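You operate a simulated robot arm through the tools that you are given. There is no shell and no other tool. Be economical: measure what you need, move in short steps, check, and stop when the job is done.

Carry out the task below with a simulated robot arm. There is one attempt and no reset: what you move stays moved.

Task
Put things in order on the top of the plank rack. At the end: the grey hanger clip from the top of the plank rack stands where the orange bracket clip stood; the orange bracket clip stands where the blue chalk block stood; the blue chalk block stands on top of the red corner brick; the green pad is on the silver lubricant tin; whatever was shut is shut again. Leave all else as you found it, and nothing knocked over.

Only the result counts: the job must be done as asked and must still hold three seconds after the hand-in. Knocking over, shifting, dropping, spilling or breaking anything else fails it.

Robot
A 7-joint arm with a two-finger parallel gripper, fixed in place. Base frame: the origin is at the foot of the arm, x ahead of it, y to its left, z up; the work surface is at about z = 800. Units: mm, degrees, N and s.
With the tool pointing down near the work surface it reaches from about 300 to 700 mm from the base axis. Its first joint turns from -66.0 to 66.0 degrees. Payload 1.57 kg.
Tool frame: the origin (TCP) lies between the finger pads and is the grasp point; the fingertips stand 30 mm ahead of it; z points along the fingers, y is the line along which they close. Largest opening 110 mm; finger width 24, thickness 12; the body of the gripper, 48 by 112 mm, starts 78 mm behind the TCP.
Orientation is that of the tool frame in the base frame, as a unit quaternion [w, x, y, z]. With the fingers straight down and closing along the base's y, the tool's x points along the base's -x, its y along +y and its z along -z.

Tools
- The arm moves only by the tool drive_tool. Its argument "targets" is a list of rows, each a list of 3 entries, a list of its own where there are three numbers: the shift along the base's x, y, z in mm, then the turn, a rotation vector about the base's x, y, z in degrees, then the opening, from 0 (shut) to 1 (fully open). In form: [[[tx, ty, tz], [rx, ry, rz], fingers], ...]. A call has 1 to 12 rows; each row is the pose to reach, as a shift and turn from the pose commanded when the call began. Each row takes 0.2 s and may step no farther than 50 mm and 8.6 degrees from the row before; otherwise, or with a gripper value out of range, the whole call is refused. A pose out of reach is approached as far as the arm can. The call stops where the force on the tool passes 40 N (or 10 N more than at its start, if that is more) or the arm is blocked; 0.2 s more then pass. Each finger travels about 108 mm/s and halts on what it meets, pressing with about 32 N; the grip force reading is that of the motor and also rises with nothing between the fingers. The clock runs only during rows and for 0.2 s after the last one: add rows that repeat a pose to give the fingers time. The reply holds the time, the measured pose of the TCP, the force on the tool along the base axes, the opening and the grip force, in the units named above and with some noise, and new pictures: "pictures" is both (left out), scene, wrist or none.
- Cameras (640 x 400 px; columns grow to the right, rows downward): "scene" is fixed at [157.1, -390.7, 1395]; the picture's right is [0.83, -0.56, 0.00], its down [-0.37, -0.55, -0.75] and it looks along [0.42, 0.62, -0.66] (base axes); focal length 324 px, centre (320, 200). "wrist" rides on the gripper at [70, 16, -141] in the tool frame; the picture's right is [-0.23, 0.97, 0.00], its down [-0.86, -0.20, -0.48] and it looks along [-0.47, -0.11, 0.88] (tool axes); focal length 222 px, centre (320, 200). There is no depth. A picture from a camera that has moved, and an enlarged one, comes with that camera's place and axes in the base frame and with its lens.
- zoom(camera, box): a new picture of the part [left, top, right, bottom] of that camera's present view, enlarged. No time passes.
- sign_off(): hands the job in; it is judged then, once.

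Go step by step. Nothing tells you positions but the pictures and the camera data: compare them with the known pose of the tool, close in by small moves and look again before you grip or let go. The budget is 120 turns and 170 pictures, counting those below and the enlarged ones. Unless the task says otherwise, let go and move clear before handing in, and close with one line.

The tools are called after "Emit:" by a JSON object that holds its "name" and its "arguments". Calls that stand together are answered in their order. drive_tool: Moves the arm, as the interface text tells. Its arguments: {"type":"object","properties":{"targets":{"type":"array","items":{"type":"array"}},"pictures":{"type":"string","enum":["both","scene","wrist","none"]}},"required":["targets"]} The other tools are called the same way: zoom (camera, box) takes an enlarged picture of a part of a camera's view; sign_off () hands the job in.

At the start:

```text
time_s: 0.0
tool_pos: [427.4, 13.9, 1043.9]
tool_rot: [0.0, -0.001, 1.0, -0.001]
wrist_force: [-0.5, 0.1, -0.1]
finger_gap: 109.6
gripper_force: 0.1
```

scene: 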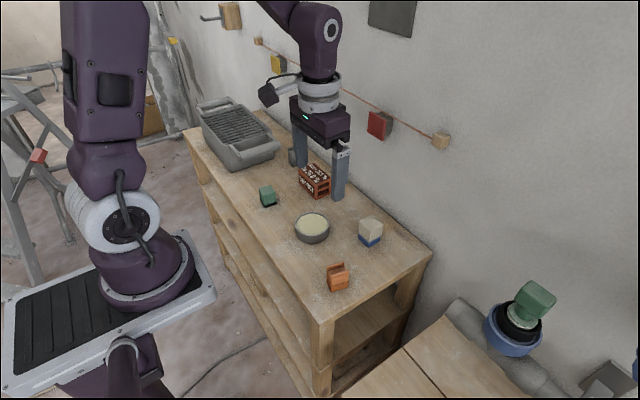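
wrist: 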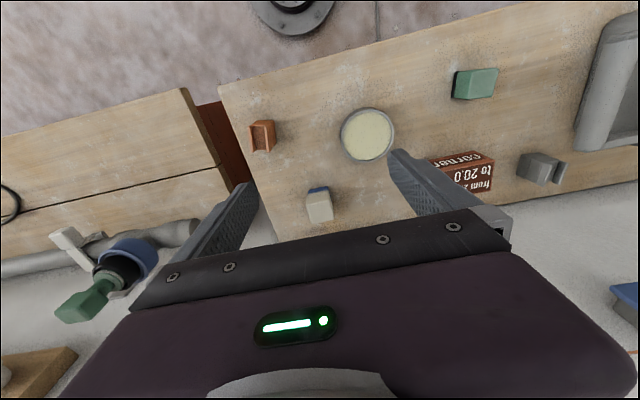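

I see the rack with an orange clip, a blue/white block, a round tin, a green pad, a red brick and a grey clip. I'll enlarge both views to measure.

Emit:
{"name": "zoom", "arguments": {"camera": "scene", "box": [240, 140, 440, 310]}}

Emit:
{"name": "zoom", "arguments": {"camera": "wrist", "box": [220, 40, 600, 250]}}

```text
2.35 times, centred on (340, 225) of scene
camera zoom: at [157.1, -390.7, 1395.0], right [0.83, -0.56, 0.0], down [-0.37, -0.55, -0.75], along [0.42, 0.62, -0.66], focal length 763 px, centre (273, 141)
```

zoom: 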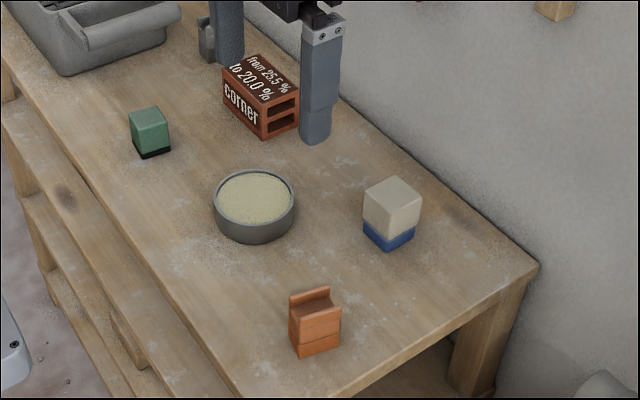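

```text
1.68 times, centred on (410, 145) of wrist
camera zoom: at [356.5, 29.4, 1186.3], right [0.23, 0.97, 0.0], down [0.86, -0.2, 0.48], along [0.47, -0.11, -0.88], focal length 374 px, centre (168, 293)
```

zoom: 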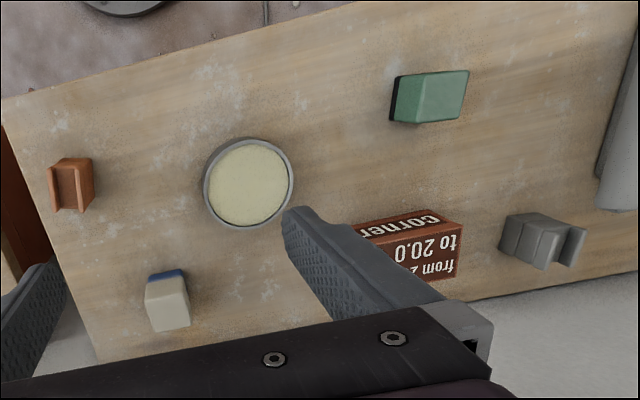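

The tin and anything shut aren't clear yet; I'll look at the surroundings.

Emit:
{"name": "zoom", "arguments": {"camera": "scene", "box": [420, 260, 640, 400]}}

Emit:
{"name": "zoom", "arguments": {"camera": "scene", "box": [180, 80, 400, 220]}}

Emit:
{"name": "zoom", "arguments": {"camera": "wrist", "box": [0, 80, 280, 330]}}

Emit:
{"name": "zoom", "arguments": {"camera": "scene", "box": [180, 180, 440, 400]}}

```text
2.86 times, centred on (530, 330) of scene
camera zoom: at [157.1, -390.7, 1395.0], right [0.83, -0.56, 0.0], down [-0.37, -0.55, -0.75], along [0.42, 0.62, -0.66], focal length 927 px, centre (-280, -171)
```

zoom: 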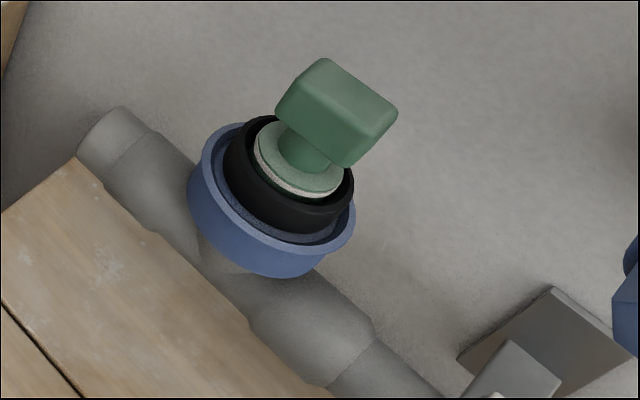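

```text
2.86 times, centred on (290, 150) of scene
camera zoom: at [157.1, -390.7, 1395.0], right [0.83, -0.56, 0.0], down [-0.37, -0.55, -0.75], along [0.42, 0.62, -0.66], focal length 927 px, centre (406, 343)
```

zoom: 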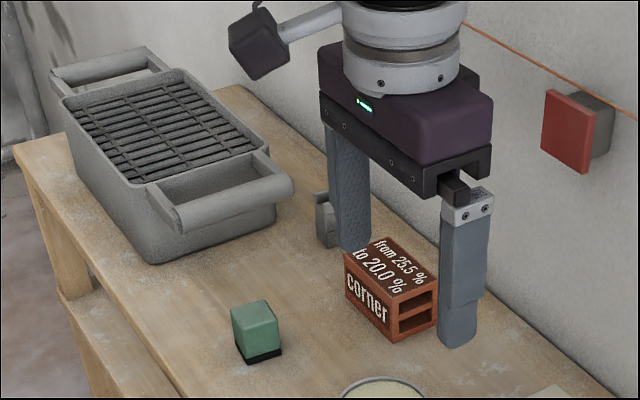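

```text
1.60 times, centred on (140, 205) of wrist
camera zoom: at [356.5, 29.4, 1186.3], right [0.23, 0.97, 0.0], down [0.86, -0.2, 0.48], along [0.47, -0.11, -0.88], focal length 355 px, centre (608, 192)
```

zoom: 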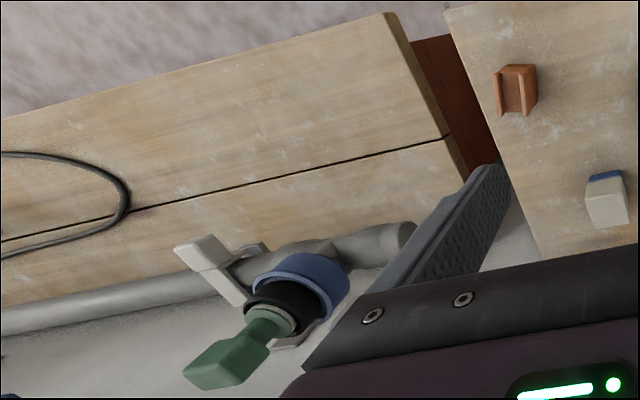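

```text
1.82 times, centred on (310, 290) of scene
camera zoom: at [157.1, -390.7, 1395.0], right [0.83, -0.56, 0.0], down [-0.37, -0.55, -0.75], along [0.42, 0.62, -0.66], focal length 590 px, centre (338, 36)
```

zoom: 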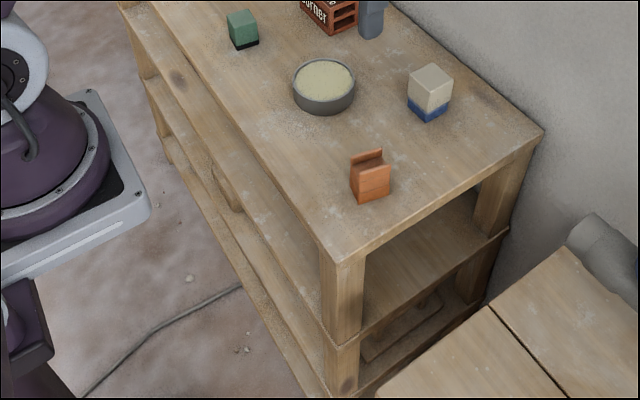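

Rough positions: chalk (550,-20), orange clip (411,-78), tin (450,78), green pad (413,238), brick (556,222), grey clip (570,370). I start with a closer look above the chalk block.

Emit:
{"name": "drive_tool", "arguments": {"targets": [[[31, -9, -28], [0, 0, 0], 1], [[62, -17, -55], [0, 0, 0], 1], [[93, -26, -83], [0, 0, 0], 1], [[123, -34, -110], [0, 0, 0], 1], [[123, -34, -110], [0, 0, 0], 1]]}}

```text
time_s: 1.2
tool_pos: [549.7, -20.7, 935.1]
tool_rot: [-0.001, 0.0, 1.0, 0.0]
wrist_force: [-0.7, 0.6, 0.8]
finger_gap: 109.9
gripper_force: 0.1
camera wrist: at [480.7, -5.3, 1075.5], right [0.23, 0.97, 0.0], down [0.85, -0.2, 0.48], along [0.47, -0.11, -0.88], focal length 222 px, centre (320, 200)
```

scene: 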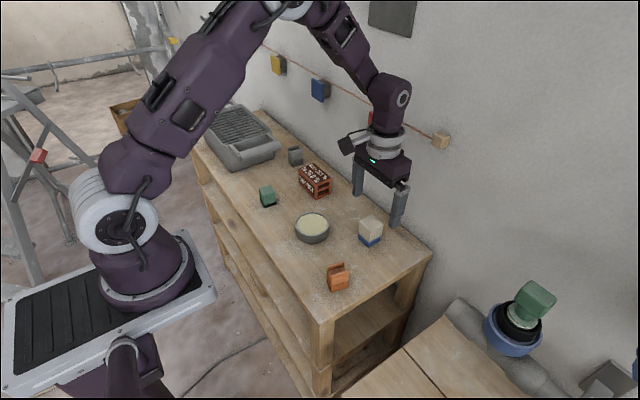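
wrist: 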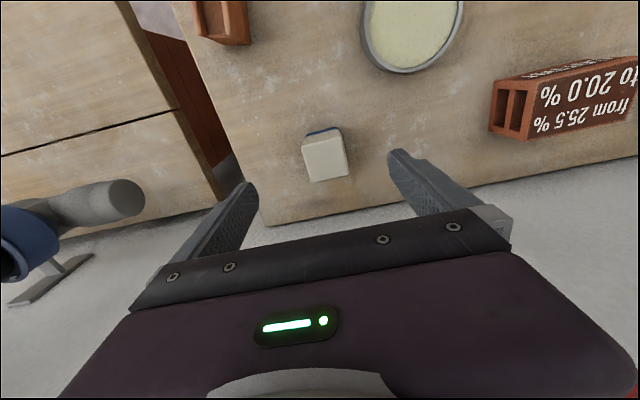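

The block is near the image centre. I enlarge for its yaw and extents.

Emit:
{"name": "zoom", "arguments": {"camera": "wrist", "box": [260, 100, 420, 220]}}

Emit:
{"name": "zoom", "arguments": {"camera": "scene", "box": [330, 190, 430, 260]}}

Emit:
{"name": "zoom", "arguments": {"camera": "scene", "box": [240, 130, 340, 210]}}

Emit:
{"name": "zoom", "arguments": {"camera": "scene", "box": [280, 200, 380, 300]}}

```text
3.33 times, centred on (340, 160) of wrist
camera zoom: at [480.7, -5.3, 1075.5], right [0.23, 0.97, 0.0], down [0.85, -0.2, 0.48], along [0.47, -0.11, -0.88], focal length 740 px, centre (253, 333)
```

zoom: 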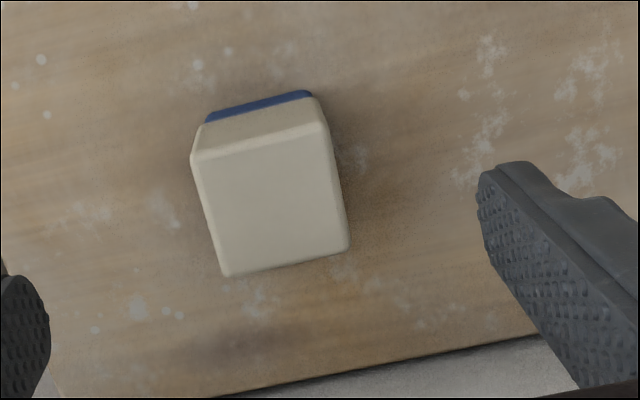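

```text
5.71 times, centred on (380, 225) of scene
camera zoom: at [157.1, -390.7, 1395.0], right [0.83, -0.56, 0.0], down [-0.37, -0.55, -0.75], along [0.42, 0.62, -0.66], focal length 1854 px, centre (-23, 57)
```

zoom: 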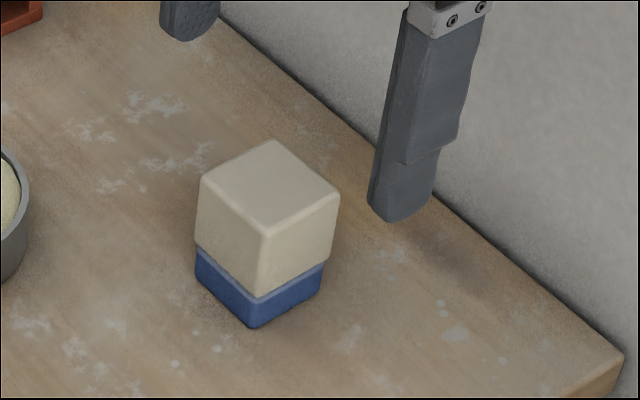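

```text
5.00 times, centred on (290, 170) of scene
camera zoom: at [157.1, -390.7, 1395.0], right [0.83, -0.56, 0.0], down [-0.37, -0.55, -0.75], along [0.42, 0.62, -0.66], focal length 1622 px, centre (470, 350)
```

zoom: 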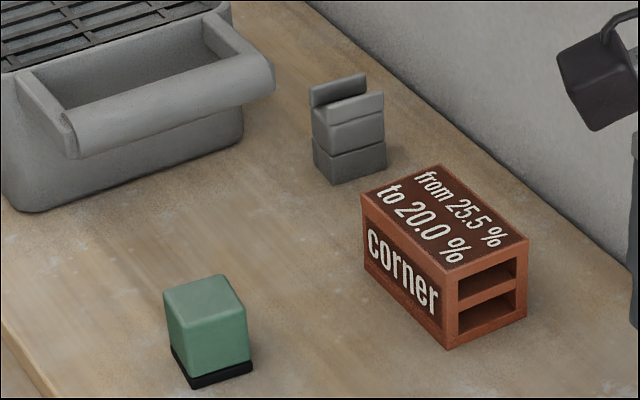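

```text
4.00 times, centred on (330, 250) of scene
camera zoom: at [157.1, -390.7, 1395.0], right [0.83, -0.56, 0.0], down [-0.37, -0.55, -0.75], along [0.42, 0.62, -0.66], focal length 1298 px, centre (280, 0)
```

zoom: 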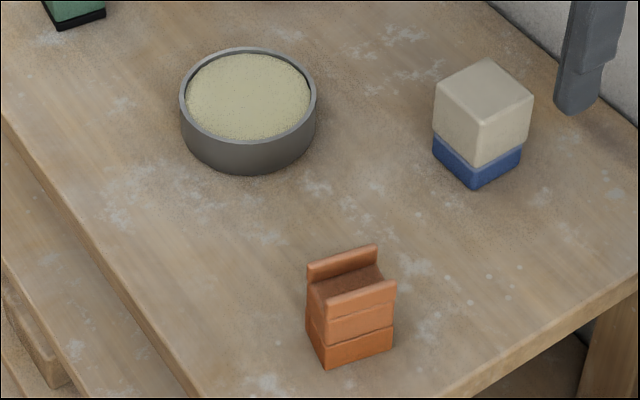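

The chalk block is about 39 mm wide, about 56 tall, aligned with the axes and centred near (556,-17). I descend over it and grip.

Emit:
{"name": "drive_tool", "arguments": {"targets": [[[6, 4, -30], [0, 0, 0], 1], [[6, 4, -62], [0, 0, 0], 1], [[6, 4, -94], [0, 0, 0], 1], [[6, 4, -94], [0, 0, 0], 1]]}}

Emit:
{"name": "zoom", "arguments": {"camera": "scene", "box": [320, 180, 440, 260]}}

```text
time_s: 2.2
tool_pos: [554.1, -15.9, 840.3]
tool_rot: [0.0, 0.0, 1.0, -0.001]
wrist_force: [-0.1, -0.5, -0.8]
finger_gap: 110.2
gripper_force: 0.0
camera wrist: at [485.0, -0.8, 981.2], right [0.23, 0.97, 0.0], down [0.86, -0.2, 0.48], along [0.47, -0.11, -0.88], focal length 222 px, centre (320, 200)
```

scene: 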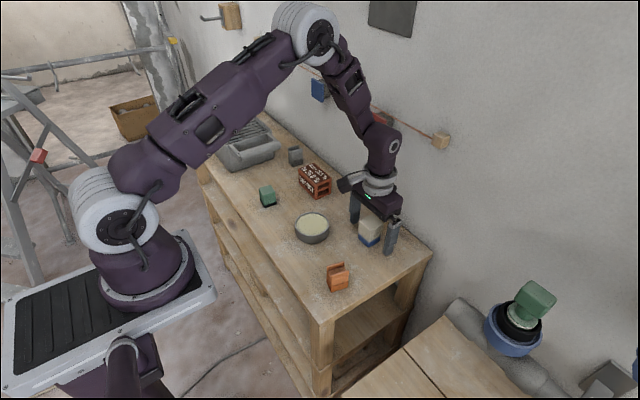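
wrist: 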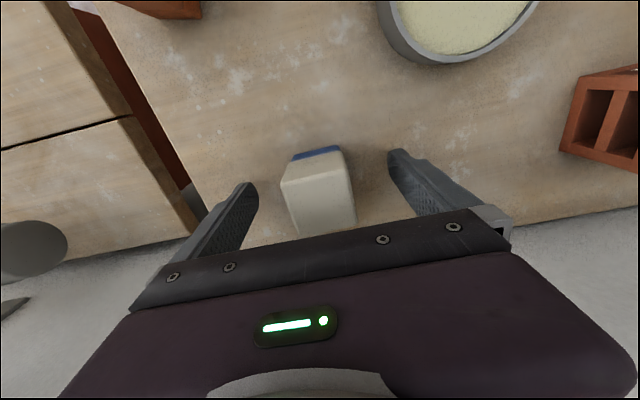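

```text
5.00 times, centred on (380, 220) of scene
camera zoom: at [157.1, -390.7, 1395.0], right [0.83, -0.56, 0.0], down [-0.37, -0.55, -0.75], along [0.42, 0.62, -0.66], focal length 1622 px, centre (20, 100)
```

zoom: 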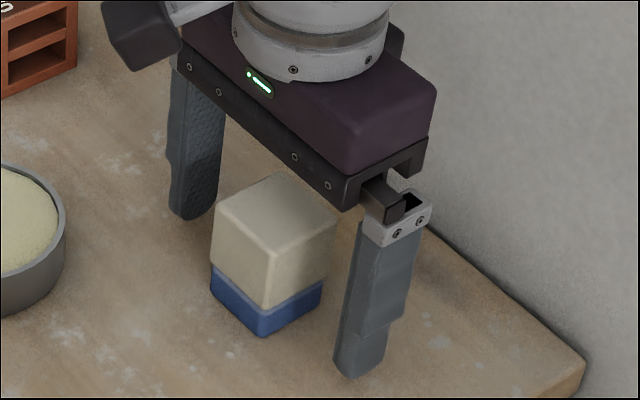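

The fingers straddle the block with the tips just above the surface. I close.

Emit:
{"name": "drive_tool", "arguments": {"targets": [[[0, 0, 0], [0, 0, 0], 0.6], [[0, 0, 0], [0, 0, 0], 0.3], [[0, 0, 0], [0, 0, 0], 0.2], [[0, 0, 0], [0, 0, 0], 0.2]]}}

Emit:
{"name": "zoom", "arguments": {"camera": "scene", "box": [320, 180, 440, 260]}}

```text
time_s: 3.2
tool_pos: [554.0, -15.7, 840.0]
tool_rot: [-0.001, 0.0, 1.0, 0.001]
wrist_force: [0.0, -0.1, 0.1]
finger_gap: 41.4
gripper_force: 31.5
camera wrist: at [485.0, -0.9, 981.5], right [0.23, 0.97, 0.0], down [0.86, -0.2, 0.48], along [0.47, -0.11, -0.88], focal length 222 px, centre (320, 200)
```

scene: 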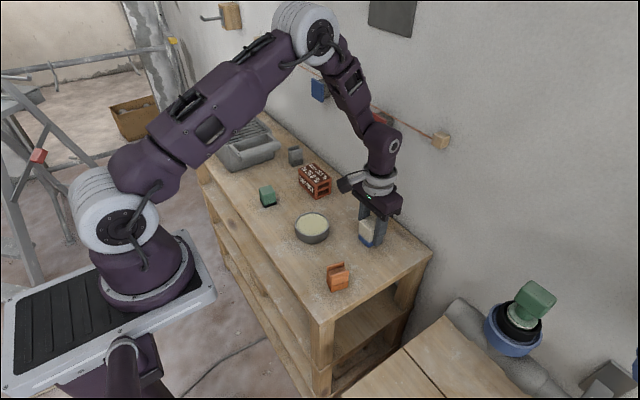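
wrist: 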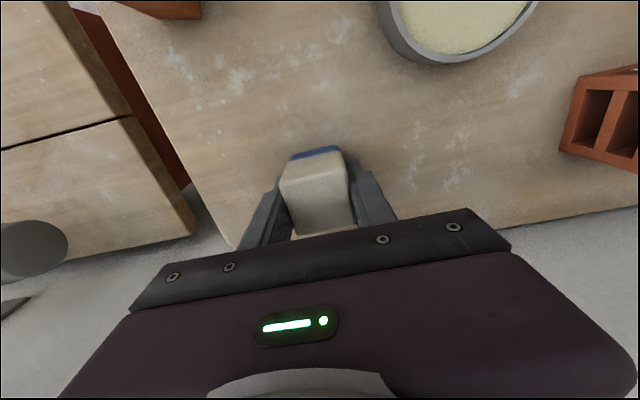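

```text
5.00 times, centred on (380, 220) of scene
camera zoom: at [157.1, -390.7, 1395.0], right [0.83, -0.56, 0.0], down [-0.37, -0.55, -0.75], along [0.42, 0.62, -0.66], focal length 1622 px, centre (20, 100)
```

zoom: 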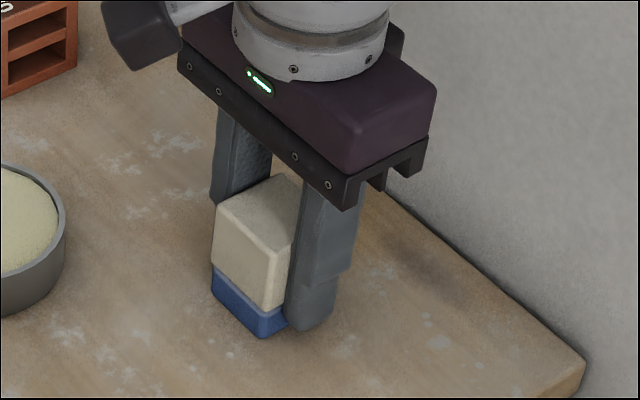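

The block is held (41 mm). I lift and move toward the brick, stopping short for a look.

Emit:
{"name": "drive_tool", "arguments": {"targets": [[[0, 0, 30], [0, 0, 0], 0.2], [[0, 0, 70], [0, 0, 0], 0.2], [[0, 0, 110], [0, 0, 0], 0.2], [[0, 40, 120], [0, 0, 0], 0.2], [[-10, 80, 120], [0, 0, 0], 0.2], [[-20, 120, 120], [0, 0, 0], 0.2], [[-30, 150, 120], [0, 0, 0], 0.2], [[-30, 150, 120], [0, 0, 0], 0.2]]}}

Emit:
{"name": "zoom", "arguments": {"camera": "wrist", "box": [320, 40, 640, 240]}}

```text
time_s: 5.0
tool_pos: [525.6, 133.5, 960.1]
tool_rot: [0.0, -0.001, 1.0, 0.001]
wrist_force: [0.7, 0.0, -0.9]
finger_gap: 41.4
gripper_force: 31.8
camera wrist: at [456.0, 149.5, 1102.2], right [0.23, 0.97, 0.0], down [0.85, -0.2, 0.48], along [0.47, -0.11, -0.88], focal length 222 px, centre (320, 200)
```

scene: 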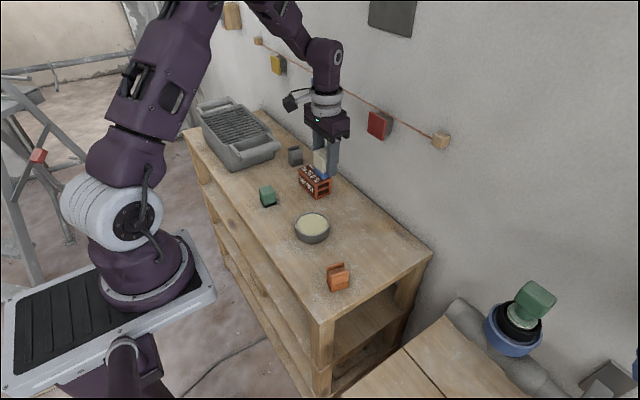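
wrist: 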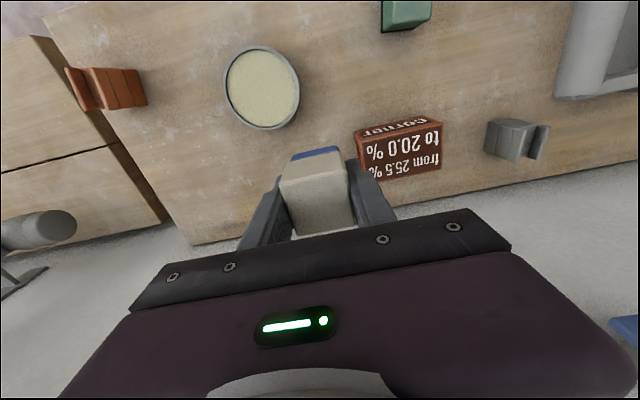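

```text
2.00 times, centred on (480, 140) of wrist
camera zoom: at [456.0, 149.5, 1102.2], right [0.23, 0.97, 0.0], down [0.85, -0.2, 0.48], along [0.47, -0.11, -0.88], focal length 444 px, centre (0, 320)
```

zoom: 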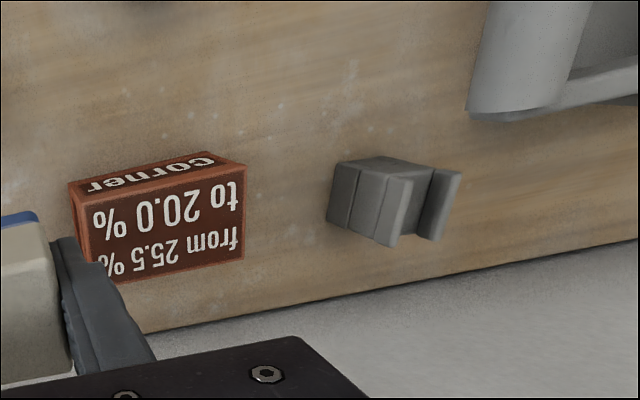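

Brick top is about 89×54 mm centred at (553,221), z about 855. I move over it and come down to just above.

Emit:
{"name": "drive_tool", "arguments": {"targets": [[[14, 44, 0], [0, 0, 0], 0.2], [[28, 88, 0], [0, 0, 0], 0.2], [[28, 88, 0], [0, 0, 0], 0.2], [[28, 88, -25], [0, 0, 0], 0.2], [[28, 88, -48], [0, 0, 0], 0.2], [[28, 88, -48], [0, 0, 0], 0.2]]}}

Emit:
{"name": "zoom", "arguments": {"camera": "scene", "box": [250, 120, 370, 210]}}

Emit:
{"name": "zoom", "arguments": {"camera": "wrist", "box": [220, 100, 420, 250]}}

```text
time_s: 6.4
tool_pos: [552.4, 222.4, 912.6]
tool_rot: [0.0, 0.0, 1.0, 0.0]
wrist_force: [0.4, -0.8, -0.3]
finger_gap: 41.3
gripper_force: 31.9
camera wrist: at [483.3, 237.7, 1053.4], right [0.23, 0.97, 0.0], down [0.86, -0.2, 0.48], along [0.47, -0.11, -0.88], focal length 222 px, centre (320, 200)
```

scene: 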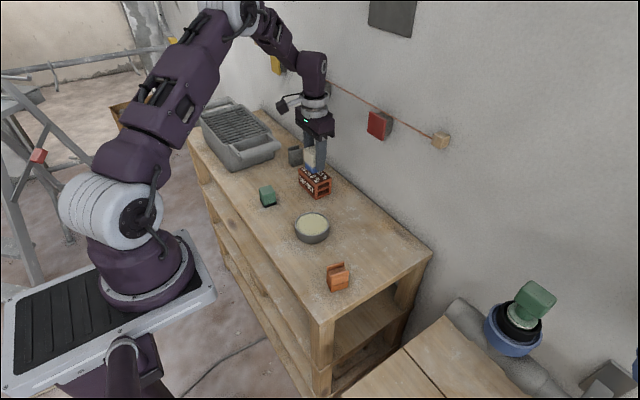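
wrist: 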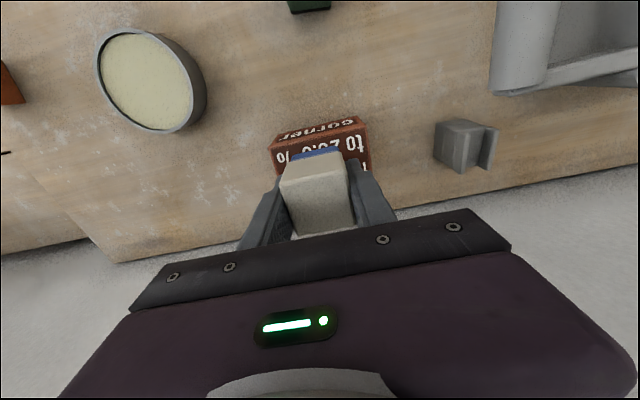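

```text
4.44 times, centred on (310, 165) of scene
camera zoom: at [157.1, -390.7, 1395.0], right [0.83, -0.56, 0.0], down [-0.37, -0.55, -0.75], along [0.42, 0.62, -0.66], focal length 1442 px, centre (364, 356)
```

zoom: 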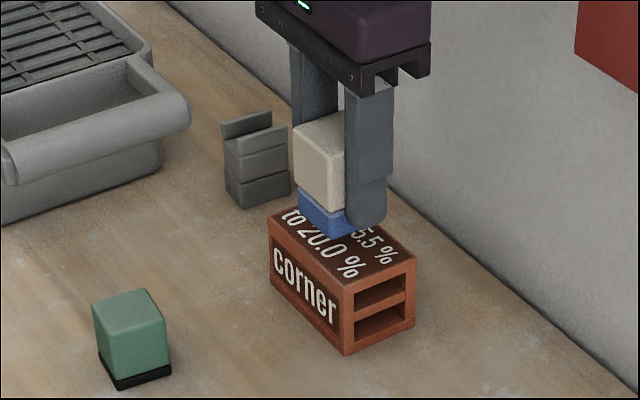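

```text
2.67 times, centred on (320, 175) of wrist
camera zoom: at [483.3, 237.7, 1053.4], right [0.23, 0.97, 0.0], down [0.86, -0.2, 0.48], along [0.47, -0.11, -0.88], focal length 592 px, centre (320, 267)
```

zoom: 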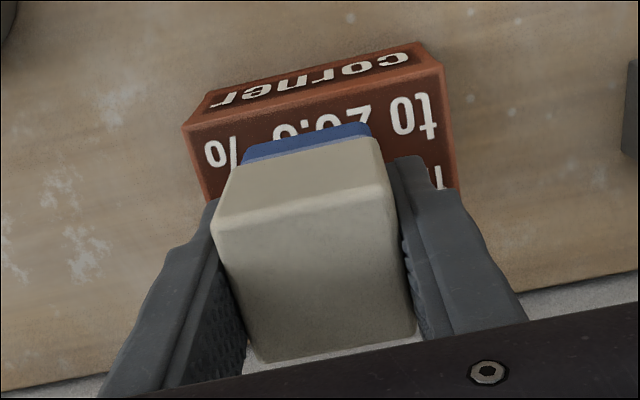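

Block and brick are centred to within 2–3 mm. I lower slowly until it touches.

Emit:
{"name": "drive_tool", "arguments": {"targets": [[[-1, 2, -6], [0, 0, 0], 0.2], [[-1, 2, -11], [0, 0, 0], 0.2], [[-1, 2, -14], [0, 0, 0], 0.2], [[-1, 2, -16], [0, 0, 0], 0.2], [[-1, 2, -16], [0, 0, 0], 0.2]], "pictures": "none"}}

Emit:
{"name": "zoom", "arguments": {"camera": "scene", "box": [280, 140, 360, 200]}}

```text
time_s: 7.6
tool_pos: [552.5, 224.2, 897.1]
tool_rot: [0.0, 0.0, 1.0, 0.0]
wrist_force: [-0.3, -0.2, 0.4]
finger_gap: 41.6
gripper_force: 31.4
```

```text
6.67 times, centred on (320, 170) of scene
camera zoom: at [157.1, -390.7, 1395.0], right [0.83, -0.56, 0.0], down [-0.37, -0.55, -0.75], along [0.42, 0.62, -0.66], focal length 2163 px, centre (320, 400)
```

zoom: 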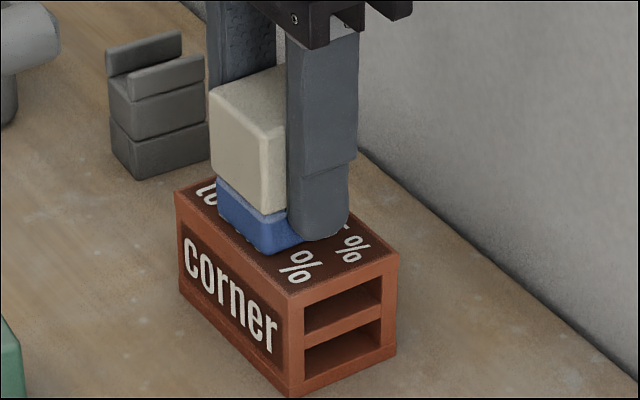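

Nearly touching, no force yet. I continue in 1.5 mm steps.

Emit:
{"name": "drive_tool", "arguments": {"targets": [[[0, 0, -1.5], [0, 0, 0], 0.2], [[0, 0, -1.5], [0, 0, 0], 0.2]], "pictures": "none"}}

Emit:
{"name": "drive_tool", "arguments": {"targets": [[[0, 0, -1.5], [0, 0, 0], 0.2], [[0, 0, -1.5], [0, 0, 0], 0.2]], "pictures": "none"}}

```text
time_s: 8.2
tool_pos: [551.4, 223.0, 895.5]
tool_rot: [0.0, 0.0, 1.0, 0.0]
wrist_force: [-0.4, 0.2, -0.6]
finger_gap: 41.5
gripper_force: 31.7
```

```text
time_s: 8.8
tool_pos: [551.8, 224.6, 894.8]
tool_rot: [0.001, 0.0, 1.0, 0.001]
wrist_force: [-4.3, -1.7, 20.4]
finger_gap: 41.6
gripper_force: 32.3
```

Contact (20 N). I release with a slight relief and rise straight up.

Emit:
{"name": "drive_tool", "arguments": {"targets": [[[0, 0, 1], [0, 0, 0], 0.2], [[0, 0, 1], [0, 0, 0], 0.5], [[0, 0, 1], [0, 0, 0], 0.7], [[0, 0, 1], [0, 0, 0], 0.7], [[0, 0, 30], [0, 0, 0], 0.7], [[0, 0, 70], [0, 0, 0], 0.7], [[0, 0, 110], [0, 0, 0], 0.7]]}}

Emit:
{"name": "zoom", "arguments": {"camera": "scene", "box": [260, 130, 360, 200]}}

```text
time_s: 10.4
tool_pos: [551.0, 224.5, 1003.5]
tool_rot: [-0.001, 0.0, 1.0, -0.001]
wrist_force: [0.5, 0.3, -0.7]
finger_gap: 77.1
gripper_force: 0.0
camera wrist: at [482.5, 239.3, 1144.9], right [0.23, 0.97, 0.0], down [0.86, -0.2, 0.48], along [0.47, -0.11, -0.88], focal length 222 px, centre (320, 200)
```

scene: 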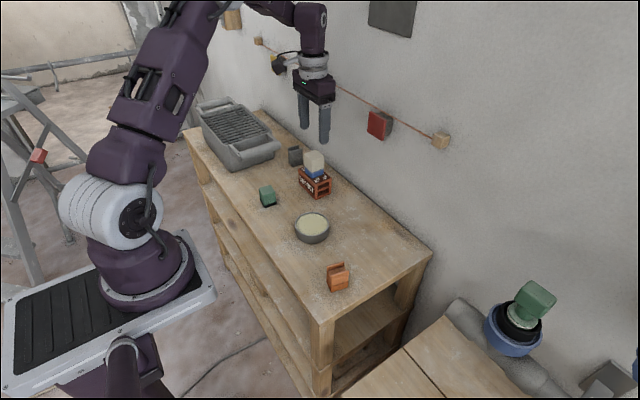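
wrist: 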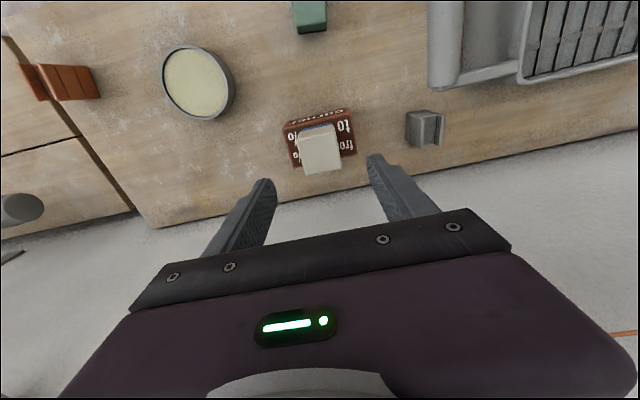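

```text
5.71 times, centred on (310, 165) of scene
camera zoom: at [157.1, -390.7, 1395.0], right [0.83, -0.56, 0.0], down [-0.37, -0.55, -0.75], along [0.42, 0.62, -0.66], focal length 1854 px, centre (377, 400)
```

zoom: 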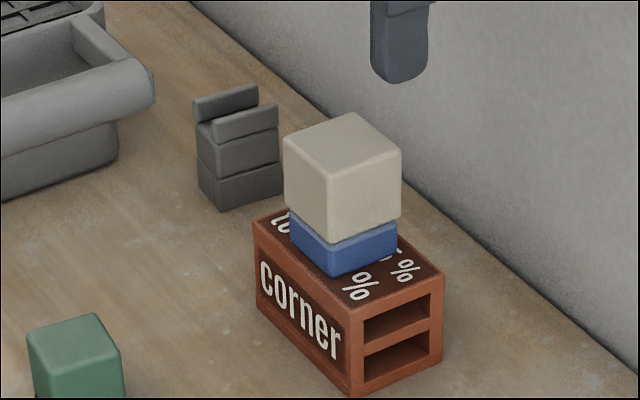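

The chalk block stands well on the brick. Next, above the orange clip.

Emit:
{"name": "drive_tool", "arguments": {"targets": [[[-17, -38, 0], [0, 0, 0], 0.9], [[-34, -76, 0], [0, 0, 0], 1], [[-51, -114, 0], [0, 0, 0], 1], [[-68, -152, -10], [0, 0, 0], 1], [[-85, -190, -20], [0, 0, 0], 1], [[-102, -228, -35], [0, 0, 0], 1], [[-119, -265, -50], [0, 0, 0], 1], [[-136, -302, -65], [0, 0, 0], 1], [[-136, -302, -65], [0, 0, 0], 1]]}}

Emit:
{"name": "zoom", "arguments": {"camera": "wrist", "box": [240, 80, 440, 230]}}

Emit:
{"name": "zoom", "arguments": {"camera": "scene", "box": [300, 240, 380, 300]}}

```text
time_s: 12.4
tool_pos: [415.8, -76.2, 938.0]
tool_rot: [0.0, 0.001, 1.0, 0.0]
wrist_force: [-0.7, 0.0, -0.3]
finger_gap: 109.9
gripper_force: 0.1
camera wrist: at [346.2, -62.4, 1079.2], right [0.23, 0.97, 0.0], down [0.86, -0.2, 0.48], along [0.47, -0.11, -0.88], focal length 222 px, centre (320, 200)
```

scene: 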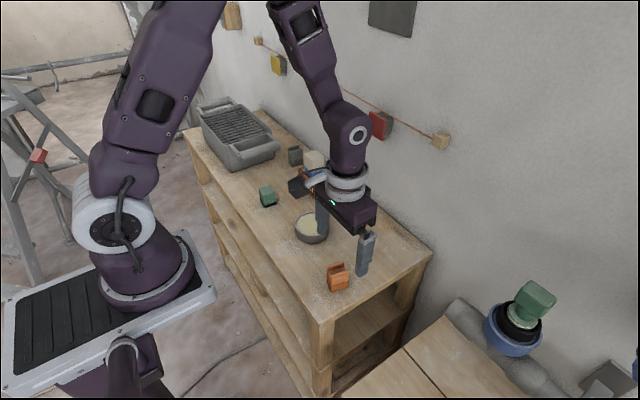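
wrist: 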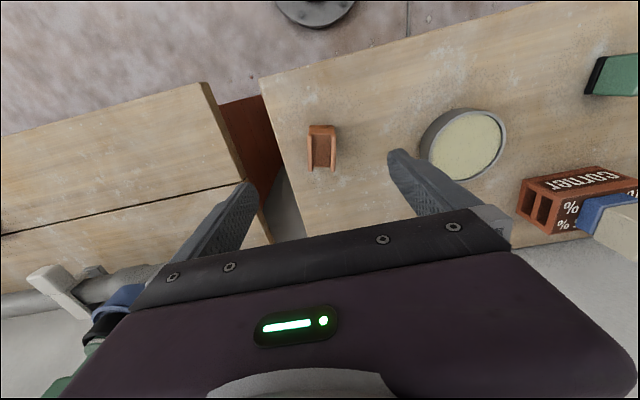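

```text
2.67 times, centred on (340, 155) of wrist
camera zoom: at [346.2, -62.4, 1079.2], right [0.23, 0.97, 0.0], down [0.86, -0.2, 0.48], along [0.47, -0.11, -0.88], focal length 592 px, centre (267, 320)
```

zoom: 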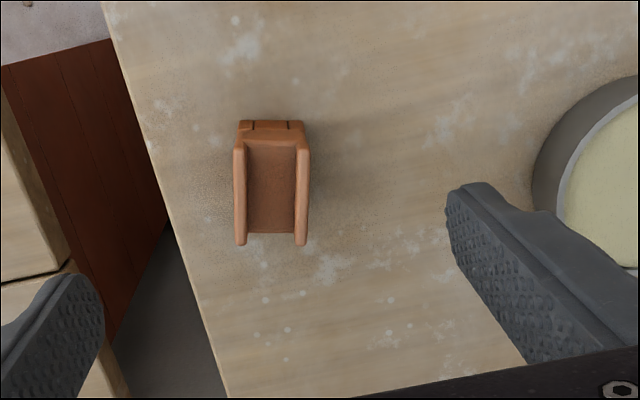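

```text
6.67 times, centred on (340, 270) of scene
camera zoom: at [157.1, -390.8, 1395.0], right [0.83, -0.56, 0.0], down [-0.37, -0.55, -0.75], along [0.42, 0.62, -0.66], focal length 2163 px, centre (187, -267)
```

zoom: 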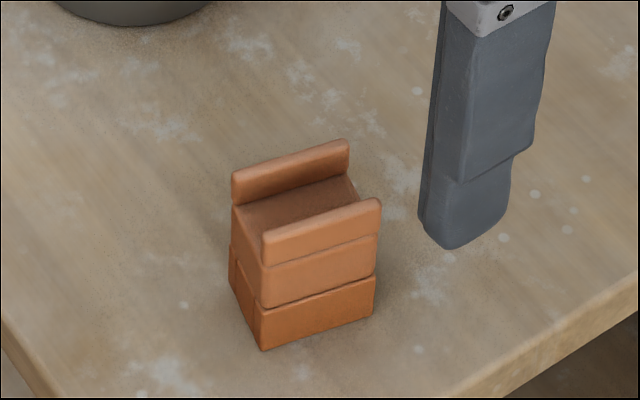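

The orange clip is about 26×36 mm, 60 tall, yawed about −12.5°, centred near (412,−76). I turn to match and descend.

Emit:
{"name": "drive_tool", "arguments": {"targets": [[[-4, 2, -20], [0, 0, -6], 1], [[-4, 2, -45], [0, 0, -12.5], 1], [[-4, 2, -75], [0, 0, -12.5], 1], [[-4, 2, -100], [0, 0, -12.5], 1], [[-4, 2, -100], [0, 0, -12.5], 1]], "pictures": "wrist"}}

Emit:
{"name": "zoom", "arguments": {"camera": "scene", "box": [290, 220, 390, 300]}}

```text
time_s: 13.6
tool_pos: [412.6, -75.1, 838.4]
tool_rot: [-0.001, 0.109, 0.994, 0.0]
wrist_force: [-0.2, -0.5, -0.3]
finger_gap: 109.9
gripper_force: 0.1
camera wrist: at [347.7, -45.2, 980.2], right [0.43, 0.9, 0.0], down [0.79, -0.38, 0.48], along [0.43, -0.21, -0.88], focal length 222 px, centre (320, 200)
```

wrist: 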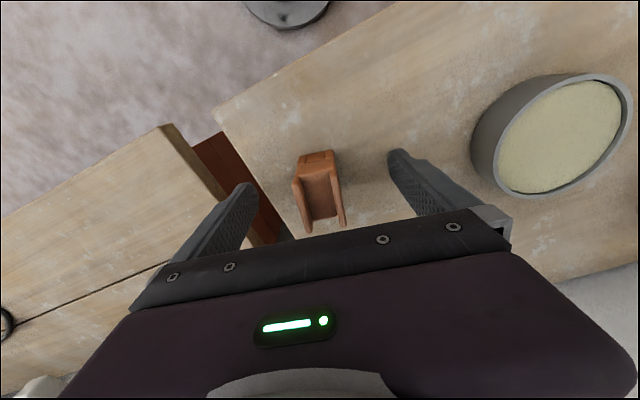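

```text
5.00 times, centred on (340, 260) of scene
camera zoom: at [157.1, -390.7, 1395.0], right [0.83, -0.56, 0.0], down [-0.37, -0.55, -0.75], along [0.42, 0.62, -0.66], focal length 1622 px, centre (220, -100)
```

zoom: 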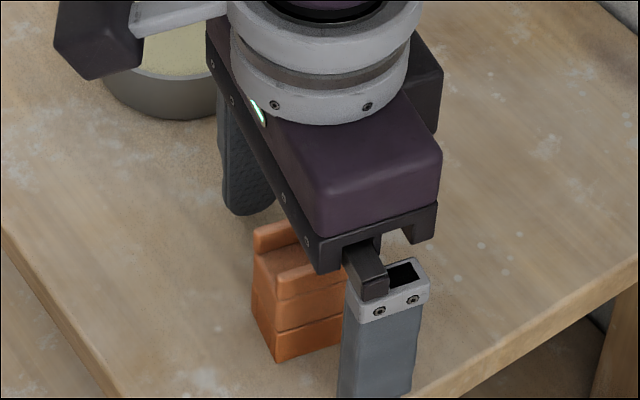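

Aligned; closing on the orange clip.

Emit:
{"name": "drive_tool", "arguments": {"targets": [[[0, 0, 0], [0, 0, 0], 0.6], [[0, 0, 0], [0, 0, 0], 0.3], [[0, 0, 0], [0, 0, 0], 0.1], [[0, 0, 0], [0, 0, 0], 0.1], [[0, 0, 0], [0, 0, 0], 0.1]], "pictures": "wrist"}}

Emit:
{"name": "zoom", "arguments": {"camera": "scene", "box": [290, 220, 390, 300]}}

```text
time_s: 14.8
tool_pos: [412.6, -74.2, 838.0]
tool_rot: [0.0, 0.109, 0.994, 0.0]
wrist_force: [-0.1, 0.6, 0.0]
finger_gap: 28.4
gripper_force: 32.2
camera wrist: at [347.6, -45.2, 980.5], right [0.43, 0.9, 0.0], down [0.79, -0.38, 0.48], along [0.43, -0.21, -0.88], focal length 222 px, centre (320, 200)
```

wrist: 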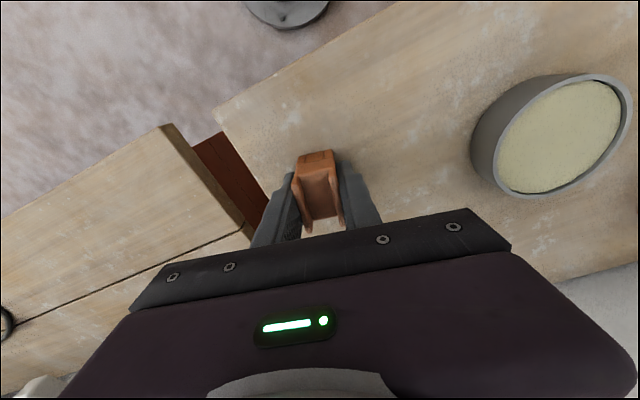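

```text
5.00 times, centred on (340, 260) of scene
camera zoom: at [157.1, -390.7, 1395.0], right [0.83, -0.56, 0.0], down [-0.37, -0.55, -0.75], along [0.42, 0.62, -0.66], focal length 1622 px, centre (220, -100)
```

zoom: 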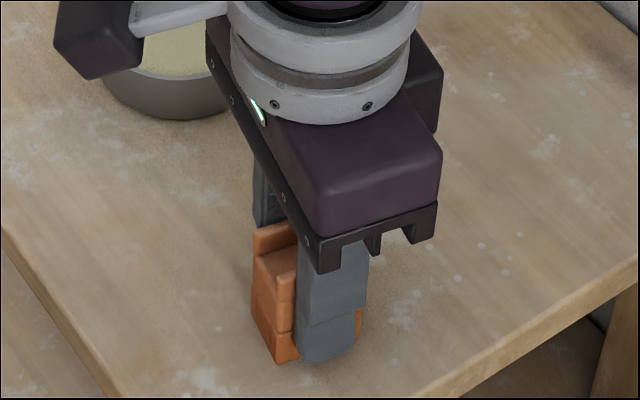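

Held at 28 mm. I lift and carry it to the chalk block's old spot, squaring the yaw.

Emit:
{"name": "drive_tool", "arguments": {"targets": [[[0, 0, 40], [0, 0, 0], 0.1], [[0, 0, 80], [0, 0, 0], 0.1], [[35, 15, 80], [0, 0, 6], 0.1], [[70, 29, 80], [0, 0, 12.5], 0.1], [[107, 44, 80], [0, 0, 12.5], 0.1], [[143, 58, 80], [0, 0, 12.5], 0.1], [[143, 58, 80], [0, 0, 12.5], 0.1], [[143, 58, 40], [0, 0, 12.5], 0.1], [[143, 58, 15], [0, 0, 12.5], 0.1], [[143, 58, 6], [0, 0, 12.5], 0.1], [[143, 58, 6], [0, 0, 12.5], 0.1]], "pictures": "wrist"}}

Emit:
{"name": "zoom", "arguments": {"camera": "scene", "box": [320, 180, 440, 260]}}

```text
time_s: 17.2
tool_pos: [555.3, -16.8, 844.7]
tool_rot: [0.001, 0.0, 1.0, 0.0]
wrist_force: [-0.4, 0.5, -0.5]
finger_gap: 28.5
gripper_force: 31.8
camera wrist: at [486.3, -2.2, 986.3], right [0.23, 0.97, 0.0], down [0.86, -0.2, 0.48], along [0.47, -0.11, -0.88], focal length 222 px, centre (320, 200)
```

wrist: 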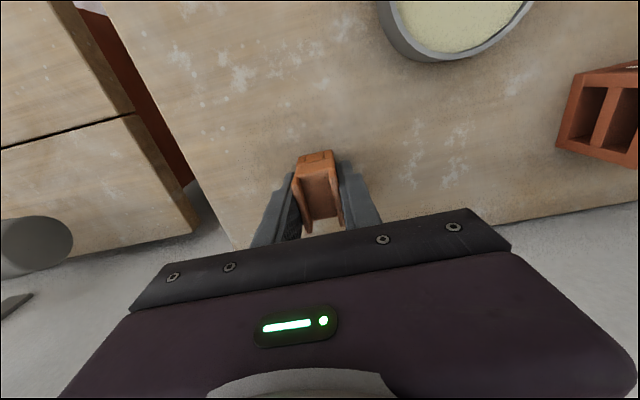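

```text
5.00 times, centred on (380, 220) of scene
camera zoom: at [157.1, -390.7, 1395.0], right [0.83, -0.56, 0.0], down [-0.37, -0.55, -0.75], along [0.42, 0.62, -0.66], focal length 1622 px, centre (20, 100)
```

zoom: 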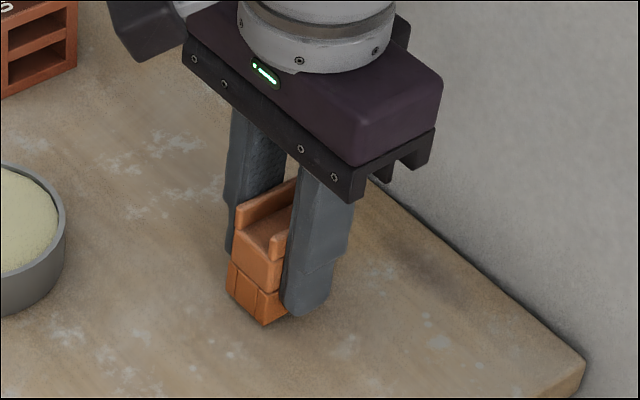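

Over the spot, about 6 mm up. I lower gently until contact.

Emit:
{"name": "drive_tool", "arguments": {"targets": [[[0, 0, -3], [0, 0, 0], 0.1], [[0, 0, -5.5], [0, 0, 0], 0.1], [[0, 0, -5.5], [0, 0, 0], 0.1]], "pictures": "none"}}

Emit:
{"name": "drive_tool", "arguments": {"targets": [[[0, 0, -1.5], [0, 0, 0], 0.1], [[0, 0, -1.5], [0, 0, 0], 0.1]], "pictures": "none"}}

```text
time_s: 18.0
tool_pos: [556.0, -18.0, 840.0]
tool_rot: [0.0, 0.0, 1.0, 0.0]
wrist_force: [0.3, -0.3, -0.5]
finger_gap: 28.2
gripper_force: 32.3
```

```text
time_s: 18.6
tool_pos: [556.4, -17.6, 838.1]
tool_rot: [0.001, 0.0, 1.0, 0.0]
wrist_force: [-4.6, 1.6, 26.1]
finger_gap: 28.4
gripper_force: 32.2
```

Contact. I release, back off upward and head towards the grey clip, going high past the stack.

Emit:
{"name": "drive_tool", "arguments": {"targets": [[[0, 0, 1], [0, 0, 0], 0.1], [[0, 0, 1], [0, 0, 0], 0.4], [[0, 0, 1], [0, 0, 0], 0.6], [[0, 0, 1], [0, 0, 0], 0.6], [[0, 0, 40], [0, 0, 0], 0.6], [[0, 0, 80], [0, 0, 0], 0.6], [[0, 0, 120], [0, 0, 0], 0.6], [[0, 0, 160], [0, 0, 0], 0.6]], "pictures": "wrist"}}

Emit:
{"name": "zoom", "arguments": {"camera": "scene", "box": [280, 160, 440, 300]}}

```text
time_s: 20.4
tool_pos: [556.0, -18.4, 997.8]
tool_rot: [0.0, 0.0, 1.0, 0.0]
wrist_force: [0.4, 0.1, 0.3]
finger_gap: 66.2
gripper_force: 0.0
camera wrist: at [485.9, -3.0, 1139.5], right [0.23, 0.97, 0.0], down [0.86, -0.2, 0.48], along [0.47, -0.11, -0.88], focal length 222 px, centre (320, 200)
```

wrist: 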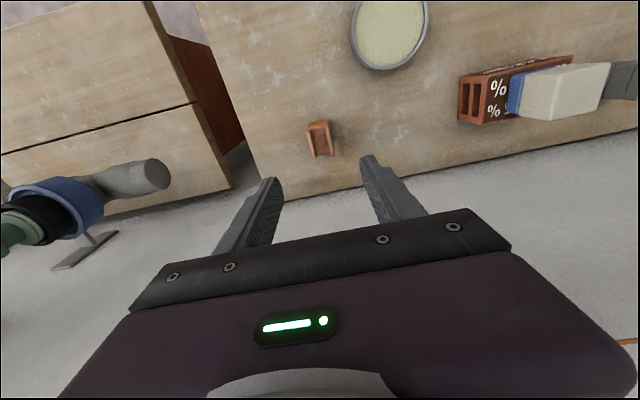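

```text
2.86 times, centred on (360, 230) of scene
camera zoom: at [157.1, -390.7, 1395.0], right [0.83, -0.56, 0.0], down [-0.37, -0.55, -0.75], along [0.42, 0.62, -0.66], focal length 927 px, centre (206, 114)
```

zoom: 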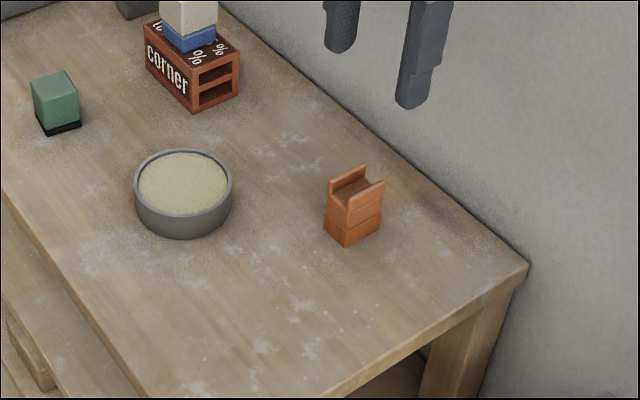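

Orange stands in place. Now to the grey clip, staying high.

Emit:
{"name": "drive_tool", "arguments": {"targets": [[[-8, 46, 0], [0, 0, 0], 0.6], [[-16, 92, 0], [0, 0, 0], 0.6], [[-20, 138, 0], [0, 0, 0], 0.6], [[-20, 184, 0], [0, 0, 0], 0.6], [[-20, 230, 0], [0, 0, 0], 0.6], [[-20, 276, 0], [0, 0, 0], 0.8], [[-20, 322, 0], [0, 0, 0], 1], [[-15, 360, -10], [0, 0, 0], 1], [[-10, 380, -25], [0, 0, 0], 1], [[-10, 380, -25], [0, 0, 0], 1]]}}

Emit:
{"name": "zoom", "arguments": {"camera": "wrist", "box": [240, 80, 440, 230]}}

Emit:
{"name": "zoom", "arguments": {"camera": "scene", "box": [240, 120, 340, 200]}}

```text
time_s: 22.6
tool_pos: [543.2, 364.0, 970.8]
tool_rot: [0.0, 0.0, 1.0, 0.0]
wrist_force: [0.5, 0.6, -0.5]
finger_gap: 109.8
gripper_force: 0.1
camera wrist: at [474.7, 378.2, 1113.0], right [0.23, 0.97, 0.0], down [0.86, -0.2, 0.48], along [0.47, -0.11, -0.88], focal length 222 px, centre (320, 200)
```

scene: 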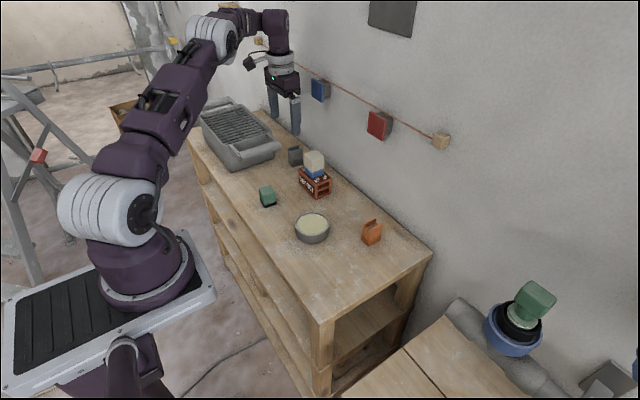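
wrist: 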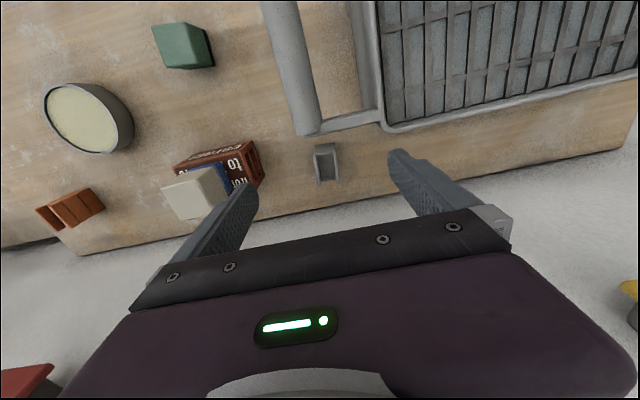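

```text
2.67 times, centred on (340, 155) of wrist
camera zoom: at [474.7, 378.2, 1113.0], right [0.23, 0.97, 0.0], down [0.86, -0.2, 0.48], along [0.47, -0.11, -0.88], focal length 592 px, centre (267, 320)
```

zoom: 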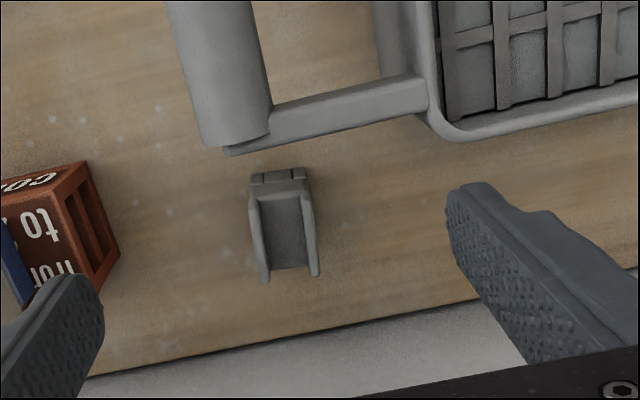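

```text
5.00 times, centred on (290, 160) of scene
camera zoom: at [157.1, -390.7, 1395.0], right [0.83, -0.56, 0.0], down [-0.37, -0.55, -0.75], along [0.42, 0.62, -0.66], focal length 1622 px, centre (470, 400)
```

zoom: 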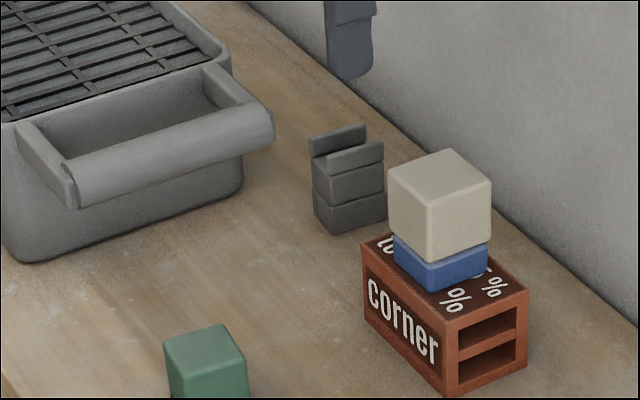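

Grey clip centre ≈ (568,364), yaw about −6°. There is a blue block on the wall nearby, so I check its clearance before descending.

Emit:
{"name": "zoom", "arguments": {"camera": "scene", "box": [230, 20, 410, 150]}}

```text
3.08 times, centred on (320, 85) of scene
camera zoom: at [157.1, -390.7, 1395.0], right [0.83, -0.56, 0.0], down [-0.37, -0.55, -0.75], along [0.42, 0.62, -0.66], focal length 998 px, centre (320, 554)
```

zoom: 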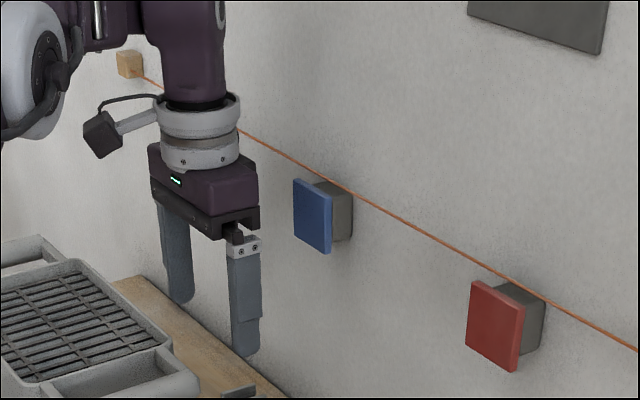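

Clearance is fine, particularly if I grip slightly toward the front (x≈563). I descend partway with a narrower opening and check.

Emit:
{"name": "drive_tool", "arguments": {"targets": [[[18, 2, -20], [0, 0, -6], 0.65], [[18, 2, -50], [0, 0, -6], 0.65], [[18, 2, -65], [0, 0, -6], 0.65], [[18, 2, -65], [0, 0, -6], 0.65]], "pictures": "scene"}}

Emit:
{"name": "zoom", "arguments": {"camera": "wrist", "box": [240, 100, 440, 250]}}

Emit:
{"name": "zoom", "arguments": {"camera": "scene", "box": [230, 60, 350, 180]}}

```text
time_s: 23.6
tool_pos: [562.5, 363.3, 907.8]
tool_rot: [-0.001, 0.052, 0.999, 0.0]
wrist_force: [0.3, -0.1, -0.3]
finger_gap: 71.6
gripper_force: 0.0
```

scene: 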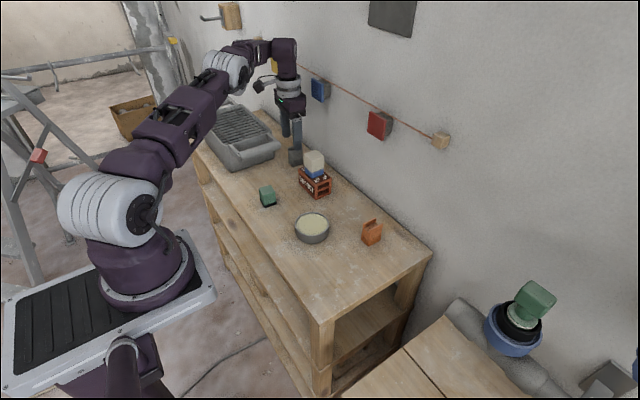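

```text
2.67 times, centred on (340, 175) of wrist
camera zoom: at [495.3, 386.4, 1049.0], right [0.33, 0.94, 0.0], down [0.83, -0.29, 0.48], along [0.45, -0.16, -0.88], focal length 592 px, centre (267, 267)
```

zoom: 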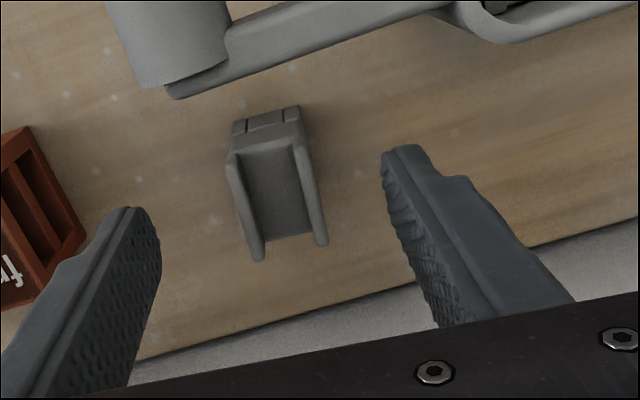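

```text
3.33 times, centred on (290, 120) of scene
camera zoom: at [157.1, -390.7, 1395.0], right [0.83, -0.56, 0.0], down [-0.37, -0.55, -0.75], along [0.42, 0.62, -0.66], focal length 1081 px, centre (420, 467)
```

zoom: 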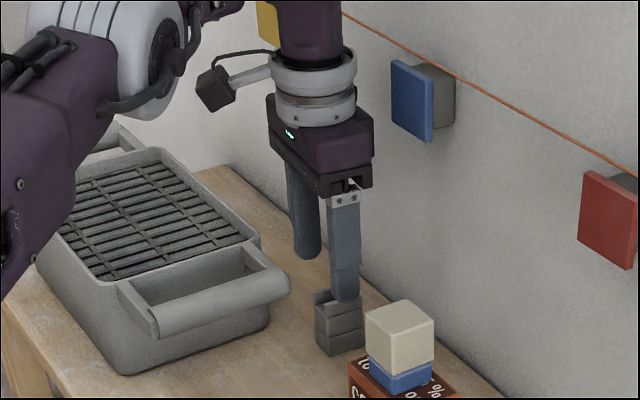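

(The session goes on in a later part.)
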